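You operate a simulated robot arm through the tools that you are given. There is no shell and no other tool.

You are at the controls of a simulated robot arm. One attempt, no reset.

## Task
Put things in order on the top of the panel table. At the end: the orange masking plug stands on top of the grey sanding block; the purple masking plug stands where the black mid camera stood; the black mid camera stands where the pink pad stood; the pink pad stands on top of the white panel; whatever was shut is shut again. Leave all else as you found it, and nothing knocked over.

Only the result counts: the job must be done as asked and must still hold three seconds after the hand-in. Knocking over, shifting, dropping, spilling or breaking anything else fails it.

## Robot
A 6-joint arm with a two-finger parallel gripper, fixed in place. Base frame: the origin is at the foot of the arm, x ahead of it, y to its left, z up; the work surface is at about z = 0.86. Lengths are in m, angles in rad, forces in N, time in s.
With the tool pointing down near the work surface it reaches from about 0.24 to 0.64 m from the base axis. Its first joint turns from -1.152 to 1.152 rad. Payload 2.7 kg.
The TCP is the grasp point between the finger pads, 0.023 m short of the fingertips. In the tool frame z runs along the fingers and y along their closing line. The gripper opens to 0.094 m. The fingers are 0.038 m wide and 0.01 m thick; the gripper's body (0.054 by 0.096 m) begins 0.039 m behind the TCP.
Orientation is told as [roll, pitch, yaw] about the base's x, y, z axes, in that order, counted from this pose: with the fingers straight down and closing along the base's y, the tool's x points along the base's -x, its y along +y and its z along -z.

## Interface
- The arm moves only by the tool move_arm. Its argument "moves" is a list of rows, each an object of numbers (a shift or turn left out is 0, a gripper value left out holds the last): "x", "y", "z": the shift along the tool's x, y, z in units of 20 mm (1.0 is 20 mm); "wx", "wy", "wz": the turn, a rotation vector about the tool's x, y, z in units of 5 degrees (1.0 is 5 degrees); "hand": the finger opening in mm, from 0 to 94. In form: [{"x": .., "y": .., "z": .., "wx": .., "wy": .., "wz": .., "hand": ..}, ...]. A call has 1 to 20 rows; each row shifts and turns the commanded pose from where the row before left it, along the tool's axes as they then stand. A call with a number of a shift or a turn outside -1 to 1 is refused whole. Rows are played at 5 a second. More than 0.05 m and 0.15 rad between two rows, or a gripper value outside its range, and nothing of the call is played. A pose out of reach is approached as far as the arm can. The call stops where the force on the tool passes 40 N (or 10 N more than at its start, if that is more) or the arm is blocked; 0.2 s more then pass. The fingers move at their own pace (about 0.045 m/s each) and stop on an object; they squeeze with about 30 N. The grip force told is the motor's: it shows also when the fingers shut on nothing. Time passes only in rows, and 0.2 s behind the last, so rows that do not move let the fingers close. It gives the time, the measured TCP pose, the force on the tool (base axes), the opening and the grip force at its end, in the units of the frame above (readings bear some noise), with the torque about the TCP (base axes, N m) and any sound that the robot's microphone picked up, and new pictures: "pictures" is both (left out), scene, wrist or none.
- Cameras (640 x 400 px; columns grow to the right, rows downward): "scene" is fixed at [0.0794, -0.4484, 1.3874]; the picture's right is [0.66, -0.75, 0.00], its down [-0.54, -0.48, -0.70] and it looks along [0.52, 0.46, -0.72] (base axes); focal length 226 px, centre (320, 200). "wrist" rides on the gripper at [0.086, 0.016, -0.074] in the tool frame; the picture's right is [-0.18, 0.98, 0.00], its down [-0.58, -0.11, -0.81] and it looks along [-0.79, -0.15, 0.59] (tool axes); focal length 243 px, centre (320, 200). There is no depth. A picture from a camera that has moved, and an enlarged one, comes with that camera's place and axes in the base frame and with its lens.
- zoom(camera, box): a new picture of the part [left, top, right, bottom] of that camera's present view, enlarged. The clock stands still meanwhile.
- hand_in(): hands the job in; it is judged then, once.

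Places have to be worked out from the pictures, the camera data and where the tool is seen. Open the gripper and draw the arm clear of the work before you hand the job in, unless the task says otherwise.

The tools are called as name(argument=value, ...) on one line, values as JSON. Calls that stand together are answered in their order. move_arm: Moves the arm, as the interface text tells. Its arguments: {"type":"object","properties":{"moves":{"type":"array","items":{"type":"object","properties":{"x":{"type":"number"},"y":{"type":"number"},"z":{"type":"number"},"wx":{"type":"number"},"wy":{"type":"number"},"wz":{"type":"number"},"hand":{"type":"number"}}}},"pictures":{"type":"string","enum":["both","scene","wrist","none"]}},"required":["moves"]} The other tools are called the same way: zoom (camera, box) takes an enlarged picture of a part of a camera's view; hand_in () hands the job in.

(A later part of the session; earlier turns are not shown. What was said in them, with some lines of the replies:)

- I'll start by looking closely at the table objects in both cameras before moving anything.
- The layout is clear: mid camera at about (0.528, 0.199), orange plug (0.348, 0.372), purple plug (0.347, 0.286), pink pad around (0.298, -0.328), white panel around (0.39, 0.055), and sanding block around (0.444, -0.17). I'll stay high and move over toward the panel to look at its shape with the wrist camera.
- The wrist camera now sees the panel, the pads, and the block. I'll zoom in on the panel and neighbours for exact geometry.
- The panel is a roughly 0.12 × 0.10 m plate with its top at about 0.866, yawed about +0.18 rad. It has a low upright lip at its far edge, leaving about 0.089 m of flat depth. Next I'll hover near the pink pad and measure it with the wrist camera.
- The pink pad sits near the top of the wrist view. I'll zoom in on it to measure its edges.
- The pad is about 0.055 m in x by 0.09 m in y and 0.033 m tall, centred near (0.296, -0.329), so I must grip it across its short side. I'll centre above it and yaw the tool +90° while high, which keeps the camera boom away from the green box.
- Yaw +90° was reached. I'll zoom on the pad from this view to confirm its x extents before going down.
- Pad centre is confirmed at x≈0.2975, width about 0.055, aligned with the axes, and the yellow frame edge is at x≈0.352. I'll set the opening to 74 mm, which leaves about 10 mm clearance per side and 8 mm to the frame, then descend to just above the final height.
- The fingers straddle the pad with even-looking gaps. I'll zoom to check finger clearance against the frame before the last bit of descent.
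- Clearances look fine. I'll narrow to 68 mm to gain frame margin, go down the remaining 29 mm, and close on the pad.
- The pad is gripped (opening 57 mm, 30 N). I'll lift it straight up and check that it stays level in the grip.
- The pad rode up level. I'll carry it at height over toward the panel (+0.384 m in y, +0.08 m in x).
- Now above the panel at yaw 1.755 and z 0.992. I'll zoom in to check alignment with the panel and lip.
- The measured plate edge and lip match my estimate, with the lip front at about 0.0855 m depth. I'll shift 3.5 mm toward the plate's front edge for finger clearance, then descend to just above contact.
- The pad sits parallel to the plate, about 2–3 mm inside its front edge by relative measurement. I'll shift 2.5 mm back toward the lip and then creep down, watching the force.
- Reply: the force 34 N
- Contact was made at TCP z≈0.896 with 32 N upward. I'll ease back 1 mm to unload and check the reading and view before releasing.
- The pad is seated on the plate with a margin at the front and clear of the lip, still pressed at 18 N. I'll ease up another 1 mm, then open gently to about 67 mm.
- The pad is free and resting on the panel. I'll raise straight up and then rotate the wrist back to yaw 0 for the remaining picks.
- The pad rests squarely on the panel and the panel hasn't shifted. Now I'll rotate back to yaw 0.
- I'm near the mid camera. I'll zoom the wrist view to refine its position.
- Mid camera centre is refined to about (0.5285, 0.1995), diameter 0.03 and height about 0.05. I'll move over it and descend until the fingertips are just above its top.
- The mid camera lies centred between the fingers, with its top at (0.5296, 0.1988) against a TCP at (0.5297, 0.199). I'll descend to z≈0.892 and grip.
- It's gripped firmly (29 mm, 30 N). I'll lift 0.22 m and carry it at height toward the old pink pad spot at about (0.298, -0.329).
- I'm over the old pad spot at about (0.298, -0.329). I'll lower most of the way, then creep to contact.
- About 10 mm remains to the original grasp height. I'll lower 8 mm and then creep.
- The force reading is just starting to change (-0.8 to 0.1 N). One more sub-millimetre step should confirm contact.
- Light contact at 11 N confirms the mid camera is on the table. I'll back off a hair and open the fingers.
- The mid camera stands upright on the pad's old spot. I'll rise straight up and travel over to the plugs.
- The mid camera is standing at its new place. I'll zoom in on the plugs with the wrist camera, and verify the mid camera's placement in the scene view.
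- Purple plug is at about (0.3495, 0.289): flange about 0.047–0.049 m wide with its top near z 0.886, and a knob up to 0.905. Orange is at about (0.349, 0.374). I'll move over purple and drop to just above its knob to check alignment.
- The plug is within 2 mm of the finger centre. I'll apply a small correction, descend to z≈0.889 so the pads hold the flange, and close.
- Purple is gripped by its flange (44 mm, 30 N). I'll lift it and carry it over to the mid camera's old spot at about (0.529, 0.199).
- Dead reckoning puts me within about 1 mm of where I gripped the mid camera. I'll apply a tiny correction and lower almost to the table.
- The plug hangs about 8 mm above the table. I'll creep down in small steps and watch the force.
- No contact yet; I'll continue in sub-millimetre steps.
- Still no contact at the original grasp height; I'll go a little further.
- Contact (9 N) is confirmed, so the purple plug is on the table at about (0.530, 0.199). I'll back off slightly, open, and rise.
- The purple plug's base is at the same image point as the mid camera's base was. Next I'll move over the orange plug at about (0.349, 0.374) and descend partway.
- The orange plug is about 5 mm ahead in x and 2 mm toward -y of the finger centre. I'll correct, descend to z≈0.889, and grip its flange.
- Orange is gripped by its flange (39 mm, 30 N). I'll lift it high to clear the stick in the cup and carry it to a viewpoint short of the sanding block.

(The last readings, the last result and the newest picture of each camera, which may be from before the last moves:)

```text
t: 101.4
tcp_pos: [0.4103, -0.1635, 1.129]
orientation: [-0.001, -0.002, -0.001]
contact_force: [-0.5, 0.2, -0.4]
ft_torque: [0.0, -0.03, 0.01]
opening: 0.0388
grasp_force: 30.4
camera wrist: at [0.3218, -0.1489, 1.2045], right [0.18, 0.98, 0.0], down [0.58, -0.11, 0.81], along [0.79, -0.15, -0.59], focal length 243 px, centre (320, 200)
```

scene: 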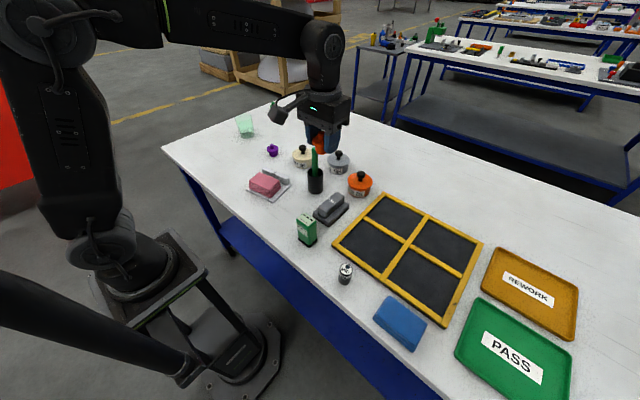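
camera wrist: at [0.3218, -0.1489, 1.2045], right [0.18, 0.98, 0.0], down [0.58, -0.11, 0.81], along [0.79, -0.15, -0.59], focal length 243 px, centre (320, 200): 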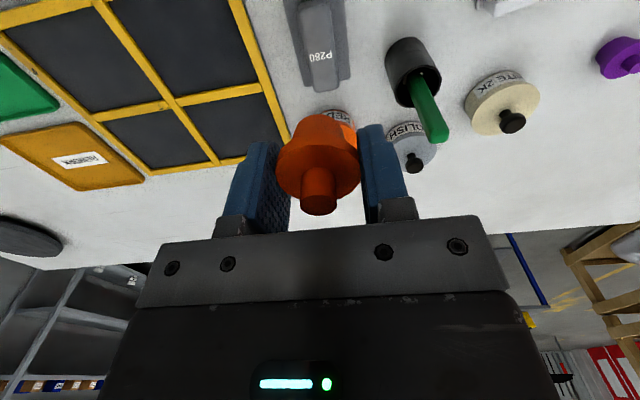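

The sanding block is visible above the held plug in the wrist view. I'll zoom there and in the scene view to locate its top face.

zoom(camera="wrist", box=[256, 0, 384, 110])

zoom(camera="scene", box=[300, 180, 364, 230])

```text
3.64 times, centred on (320, 55) of wrist
camera zoom: at [0.3218, -0.1489, 1.2045], right [0.18, 0.98, 0.0], down [0.58, -0.11, 0.81], along [0.79, -0.15, -0.59], focal length 882 px, centre (320, 727)
```

zoom: 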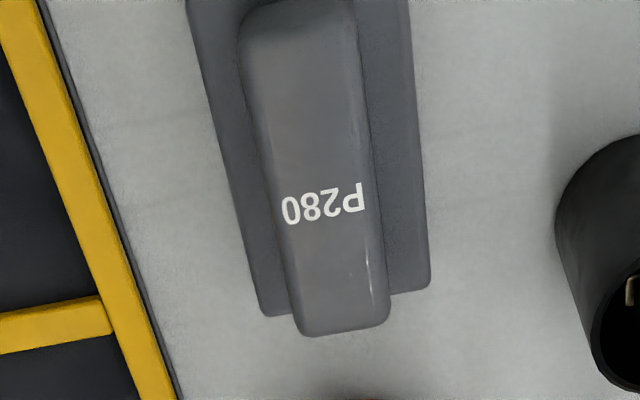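

```text
8.00 times, centred on (332, 205) of scene
camera zoom: at [0.0794, -0.4484, 1.3874], right [0.66, -0.75, 0.0], down [-0.54, -0.48, -0.7], along [0.52, 0.46, -0.72], focal length 1810 px, centre (224, 160)
```

zoom: 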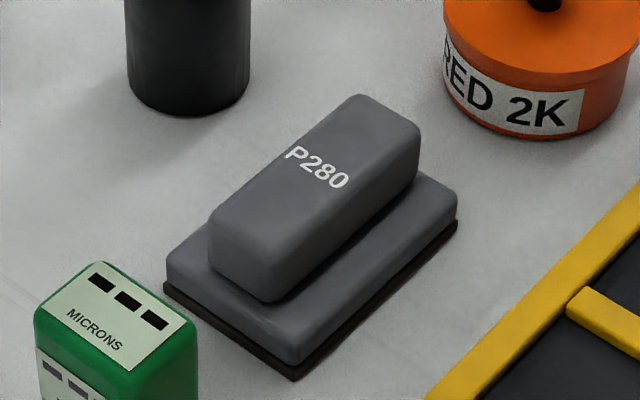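

The sanding block base centre is (0.4435, -0.172) and its upper block top is at z≈0.91, spanning y from -0.156 to -0.187. I'll move so the plug is centred above it and lower to about 20 mm above it.

move_arm(moves=[{"x": -0.85, "y": -0.19}, {"x": -0.85, "y": -0.185}, {"z": 1}, {"z": 1}, {"z": 1}, {"z": 1}, {"z": 1}, {"z": 1}, {"z": 1}, {"z": 1}, {"z": 0.4}, {}], pictures="both")

zoom(camera="scene", box=[280, 140, 408, 240])

zoom(camera="wrist", box=[200, 0, 440, 220])

```text
t: 104.0
tcp_pos: [0.4454, -0.1701, 0.9607]
orientation: [0.0, 0.0, -0.001]
contact_force: [-0.6, 0.5, -0.3]
ft_torque: [0.01, 0.04, 0.0]
opening: 0.0386
grasp_force: 29.4
camera wrist: at [0.3575, -0.1556, 1.0359], right [0.18, 0.98, 0.0], down [0.58, -0.11, 0.81], along [0.79, -0.15, -0.59], focal length 243 px, centre (320, 200)
```

scene: 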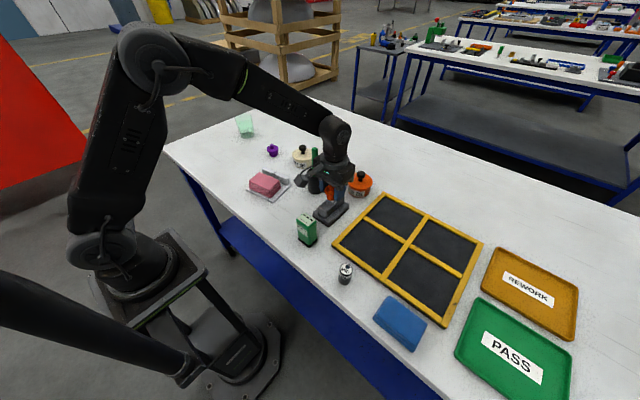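
wrist: 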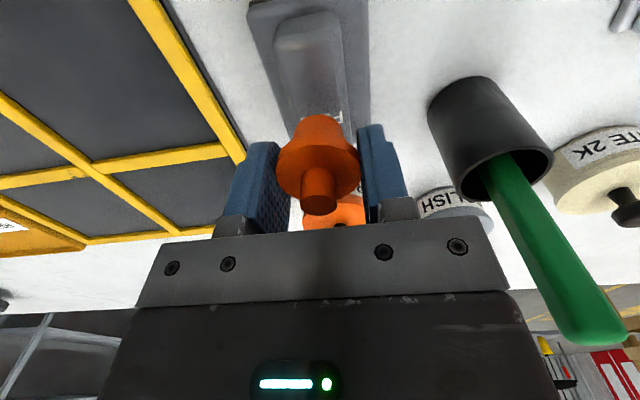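

```text
4.00 times, centred on (344, 190) of scene
camera zoom: at [0.0794, -0.4484, 1.3874], right [0.66, -0.75, 0.0], down [-0.54, -0.48, -0.7], along [0.52, 0.46, -0.72], focal length 905 px, centre (224, 240)
```

zoom: 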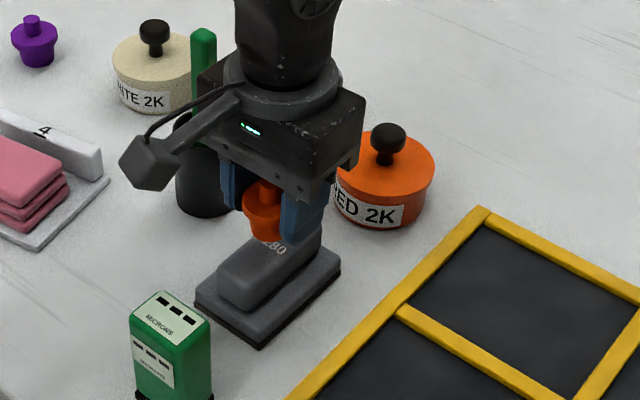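

```text
1.82 times, centred on (320, 110) of wrist
camera zoom: at [0.3575, -0.1556, 1.0359], right [0.18, 0.98, 0.0], down [0.58, -0.11, 0.81], along [0.79, -0.15, -0.59], focal length 441 px, centre (320, 364)
```

zoom: 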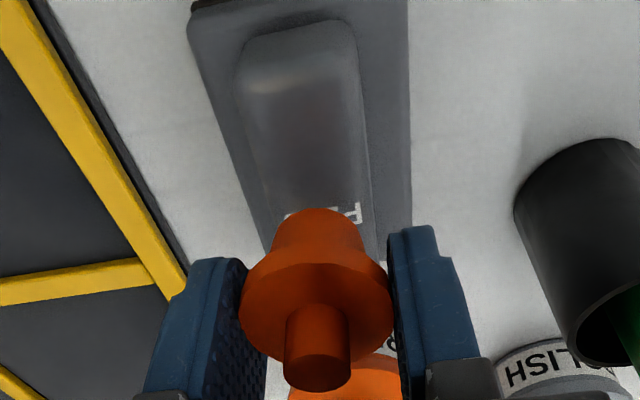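

Alignment looks good, with about a 1 mm y correction needed. I'll lower 15 mm and then creep until contact.

move_arm(moves=[{"y": -0.05}, {"z": 0.3}, {"z": 0.3}, {"z": 0.15}, {}], pictures="scene")

zoom(camera="scene", box=[300, 160, 380, 235])

```text
t: 105.2
tcp_pos: [0.4437, -0.1717, 0.9461]
orientation: [0.002, 0.001, 0.0]
contact_force: [0.3, 1.1, 0.3]
ft_torque: [-0.04, -0.01, -0.02]
opening: 0.0384
grasp_force: 30.2
```

scene: 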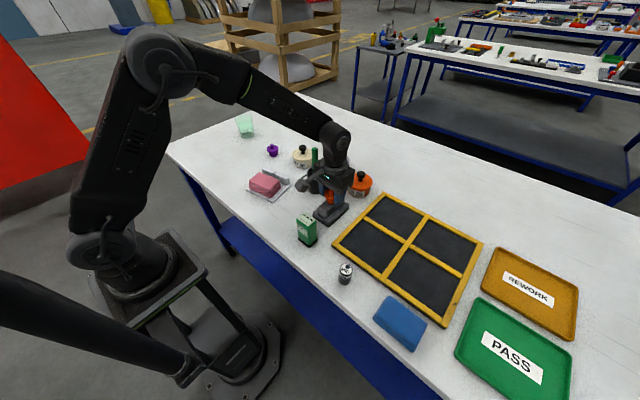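

```text
5.33 times, centred on (340, 198) of scene
camera zoom: at [0.0794, -0.4484, 1.3874], right [0.66, -0.75, 0.0], down [-0.54, -0.48, -0.7], along [0.52, 0.46, -0.72], focal length 1207 px, centre (213, 213)
```

zoom: 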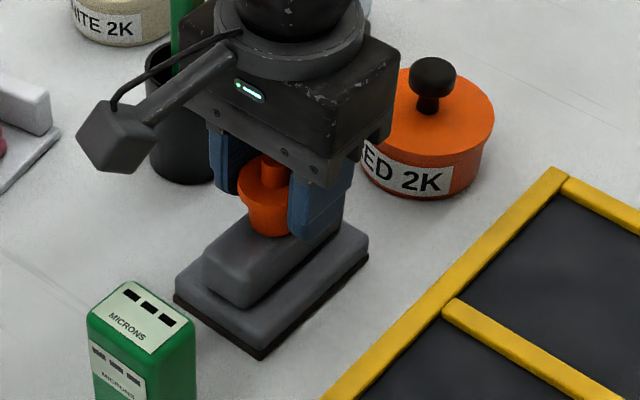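

The plug is a few millimetres above the block's top. I'll creep down in 1 mm steps, reading force each time.

move_arm(moves=[{"z": 0.1}, {"z": 0.05}, {}], pictures="none")

move_arm(moves=[{"z": 0.06}, {}], pictures="none")

move_arm(moves=[{"z": 0.05}, {}], pictures="none")

```text
t: 106.0
tcp_pos: [0.4445, -0.1718, 0.9437]
orientation: [0.001, -0.001, 0.001]
contact_force: [-0.3, 0.0, -1.3]
ft_torque: [-0.01, -0.01, -0.01]
opening: 0.0386
grasp_force: 29.8
```

```text
t: 106.6
tcp_pos: [0.4426, -0.1726, 0.9424]
orientation: [0.002, 0.001, 0.0]
contact_force: [-0.5, -0.1, 0.7]
ft_torque: [-0.04, -0.01, 0.01]
opening: 0.0388
grasp_force: 29.9
```

```text
t: 107.2
tcp_pos: [0.4451, -0.1723, 0.9422]
orientation: [-0.001, -0.002, 0.0]
contact_force: [-4.8, 2.0, 12.3]
ft_torque: [0.09, 0.15, -0.01]
opening: 0.0386
grasp_force: 30.1
```

Contact at 12 N, with the block's top at about z 0.913. I'll check the seating visually before releasing.

move_arm(moves=[{"z": -0.03}, {}], pictures="both")

zoom(camera="scene", box=[304, 165, 368, 225])

zoom(camera="wrist", box=[220, 0, 420, 220])

```text
t: 107.8
tcp_pos: [0.4447, -0.172, 0.942]
orientation: [-0.001, -0.003, 0.0]
contact_force: [2.7, 0.5, 6.1]
ft_torque: [0.02, -0.06, 0.01]
opening: 0.0385
grasp_force: 30.0
camera wrist: at [0.357, -0.157, 1.0174], right [0.18, 0.98, 0.0], down [0.58, -0.11, 0.81], along [0.79, -0.15, -0.59], focal length 243 px, centre (320, 200)
```

scene: 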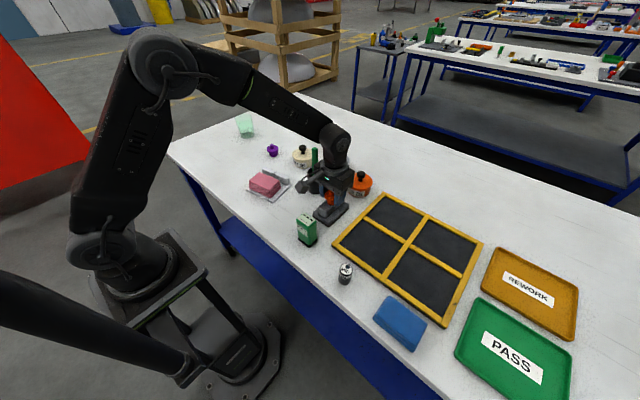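
wrist: 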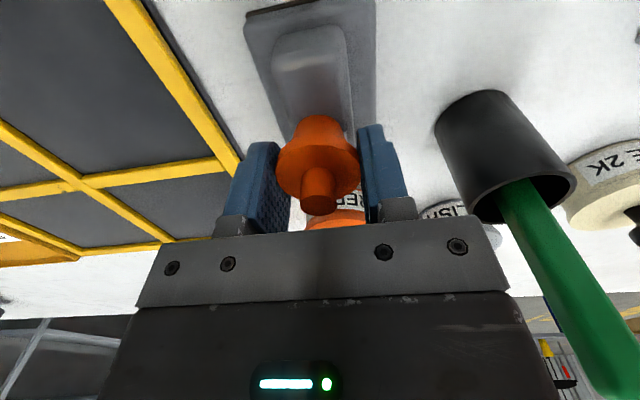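

```text
6.67 times, centred on (336, 195) of scene
camera zoom: at [0.0793, -0.4483, 1.3874], right [0.66, -0.75, 0.0], down [-0.54, -0.48, -0.7], along [0.52, 0.46, -0.72], focal length 1508 px, centre (213, 233)
```

zoom: 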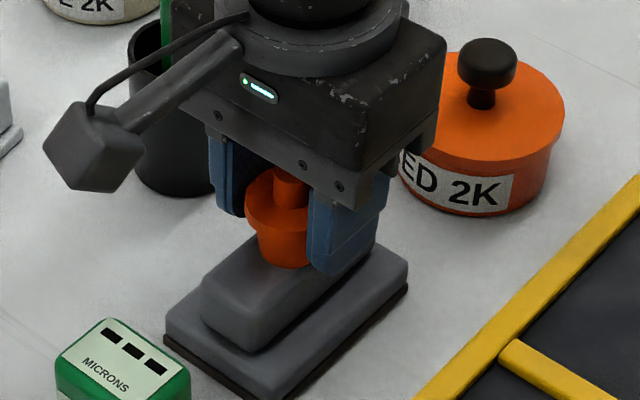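

```text
1.82 times, centred on (320, 110) of wrist
camera zoom: at [0.357, -0.157, 1.0174], right [0.18, 0.98, 0.0], down [0.58, -0.11, 0.81], along [0.79, -0.15, -0.59], focal length 441 px, centre (320, 364)
```

zoom: 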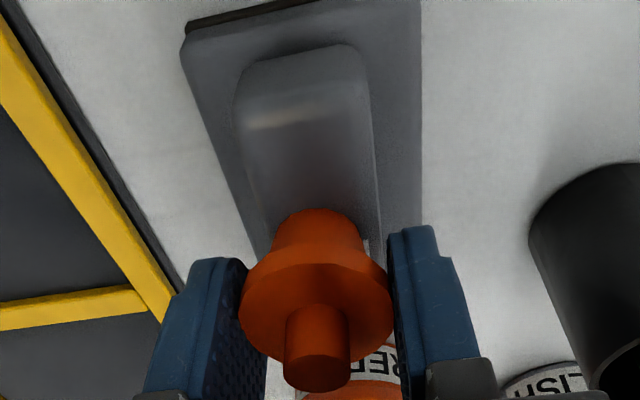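

The plug is centred on the block's upper face. I'll ease off slightly and open gently.

move_arm(moves=[{"z": -0.02}, {}, {"hand": 43}, {}, {"hand": 60}, {}, {}], pictures="both")

zoom(camera="wrist", box=[220, 0, 420, 220])

```text
t: 109.4
tcp_pos: [0.444, -0.1732, 0.9424]
orientation: [-0.001, -0.001, 0.0]
contact_force: [-0.1, -0.8, 0.3]
ft_torque: [0.0, 0.02, 0.01]
opening: 0.0599
grasp_force: 0.0
camera wrist: at [0.3572, -0.1571, 1.0184], right [0.18, 0.98, 0.0], down [0.58, -0.11, 0.81], along [0.79, -0.15, -0.59], focal length 243 px, centre (320, 200)
```

scene: 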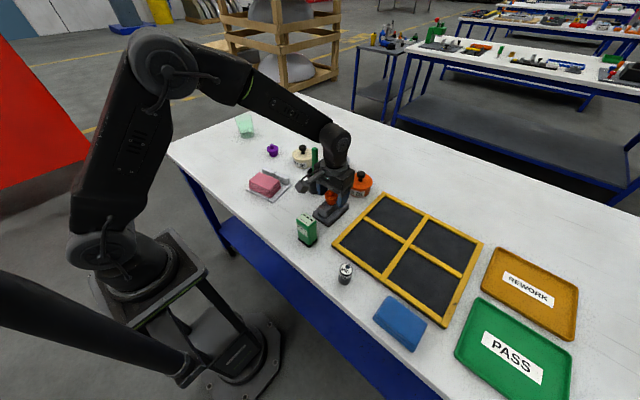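
wrist: 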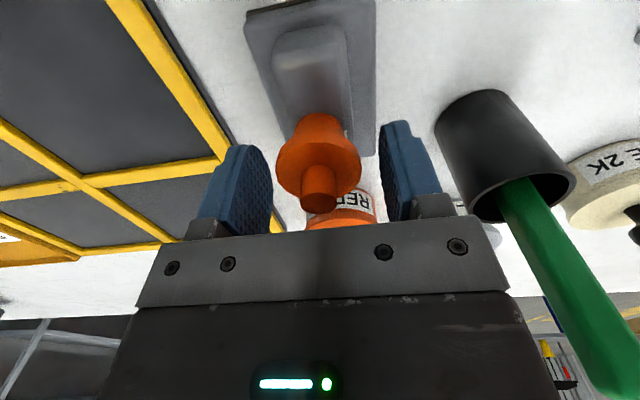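

```text
1.82 times, centred on (320, 110) of wrist
camera zoom: at [0.3572, -0.1571, 1.0184], right [0.18, 0.98, 0.0], down [0.58, -0.11, 0.81], along [0.79, -0.15, -0.59], focal length 441 px, centre (320, 364)
```

zoom: 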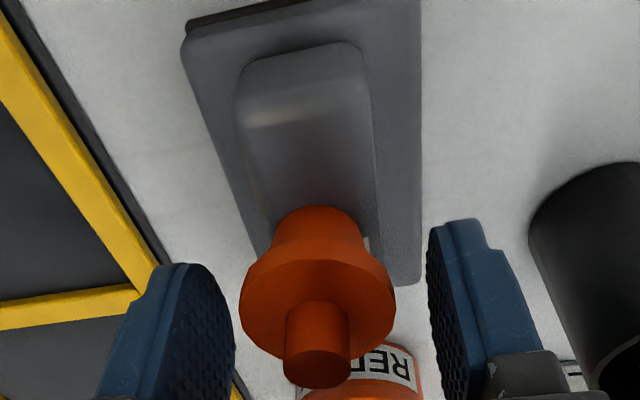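

The plug stands free and upright on the block. I'll rise straight up, then move away to a clear position near where the arm started.

move_arm(moves=[{"z": -0.3}, {"z": -0.7}, {"z": -1}, {"z": -1}, {"z": -1}, {"z": -1}, {"z": -1}, {"z": -1}, {"z": -1}, {"z": -1}, {"z": -1}, {"z": -1}], pictures="none")

move_arm(moves=[{"x": 0.13, "y": 0.99, "hand": 94}, {"x": 0.13, "y": 0.99}, {"x": 0.13, "y": 0.99}, {"x": 0.13, "y": 0.99}, {"x": 0.13, "y": 0.99}, {"x": 0.13, "y": 0.99}, {"x": 0.13, "y": 0.99}, {"x": 0.13, "y": 0.99}, {"x": 0.13, "y": 0.99}, {"x": 0.13, "y": 0.99}, {"x": 0.13, "y": 0.99}, {"x": 0.13, "y": 0.99}, {"x": 0.13, "y": 0.99}, {"x": 0.13, "y": 0.99}, {"x": 0.13, "y": 0.99}, {"x": 0.13, "y": 0.99}, {"x": 0.13, "y": 0.99}, {"x": 0.13, "y": 0.99}, {"x": 0.13, "y": 0.99}, {"x": 0.13, "y": 0.99}], pictures="both")

zoom(camera="scene", box=[180, 90, 380, 215])

zoom(camera="scene", box=[280, 180, 480, 305])

```text
t: 112.0
tcp_pos: [0.4449, -0.1712, 1.1628]
orientation: [0.001, -0.002, 0.0]
contact_force: [0.2, 0.2, 0.5]
ft_torque: [-0.01, -0.01, -0.01]
opening: 0.0602
grasp_force: 0.0
```

```text
t: 116.2
tcp_pos: [0.3914, 0.223, 1.1628]
orientation: [-0.001, 0.001, -0.002]
contact_force: [-1.5, 0.2, -0.4]
ft_torque: [-0.02, 0.01, -0.02]
opening: 0.094
grasp_force: 0.0
camera wrist: at [0.3033, 0.2383, 1.2384], right [0.19, 0.98, 0.0], down [0.58, -0.11, 0.81], along [0.79, -0.15, -0.59], focal length 243 px, centre (320, 200)
```

scene: 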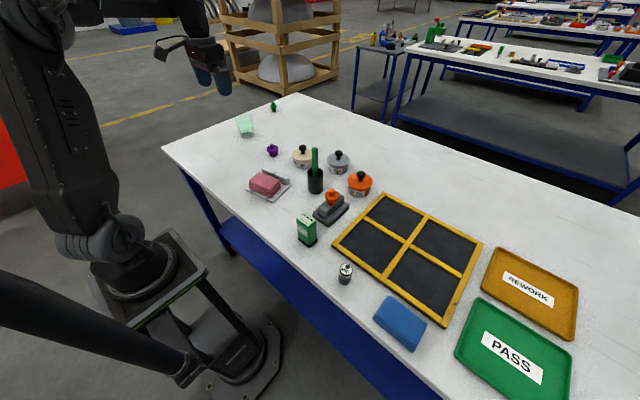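
wrist: 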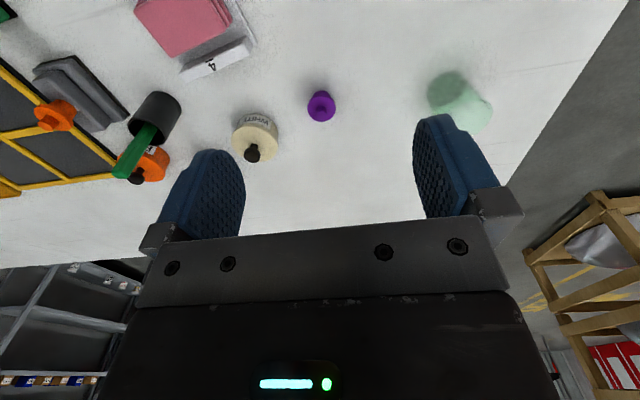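

```text
3.20 times, centred on (280, 152) of scene
camera zoom: at [0.0794, -0.4484, 1.3874], right [0.66, -0.75, 0.0], down [-0.54, -0.48, -0.7], along [0.52, 0.46, -0.72], focal length 724 px, centre (448, 352)
```

zoom: 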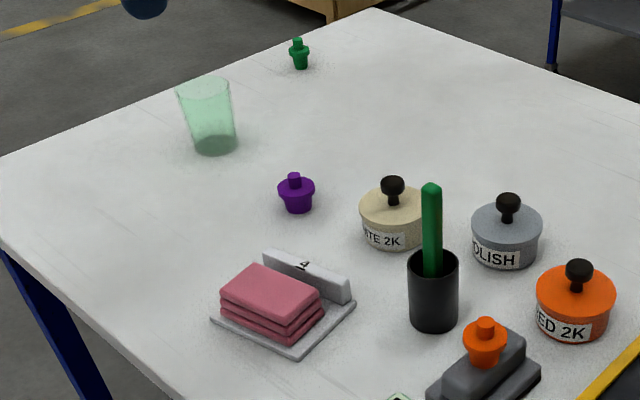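

```text
3.20 times, centred on (380, 242) of scene
camera zoom: at [0.0794, -0.4484, 1.3874], right [0.66, -0.75, 0.0], down [-0.54, -0.48, -0.7], along [0.52, 0.46, -0.72], focal length 724 px, centre (128, 64)
```

zoom: 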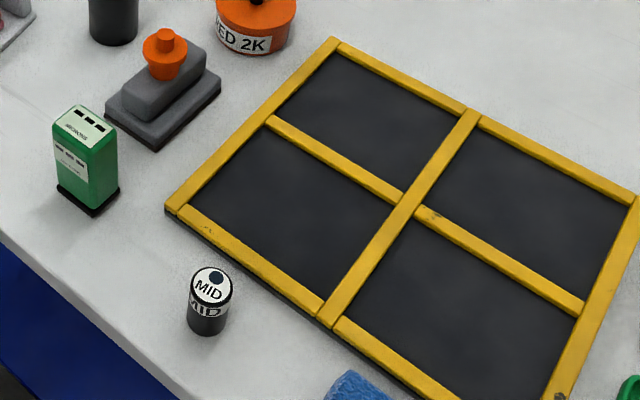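

Final check: orange is upright on the sanding block, purple is on the mid camera's old spot, and the mid camera is on the pad's old spot. The pink pad is flat on the panel, the pots are still lidded, and everything else looks unmoved. The gripper is open and clear, so I'm handing in.

hand_in()

```text
The job is handed in.
```

I did all four moves and handed the job in. I don't have the judge's result.

- **Orange plug:** it stands upright, centred on top of the grey sanding block.
- **Purple plug:** it stands where the mid camera stood, to within about 1 mm.
- **Mid camera:** it stands where the pink pad stood, within about 5 mm of the pad's old centre by the scene camera.
- **Pink pad:** it lies flat on the white panel, in front of the raised lip at its far edge.

I didn't open anything, and the three pots still have their lids on. In the last pictures everything else looked unmoved and nothing had fallen. The gripper was open and the arm was clear of the table when I handed in.
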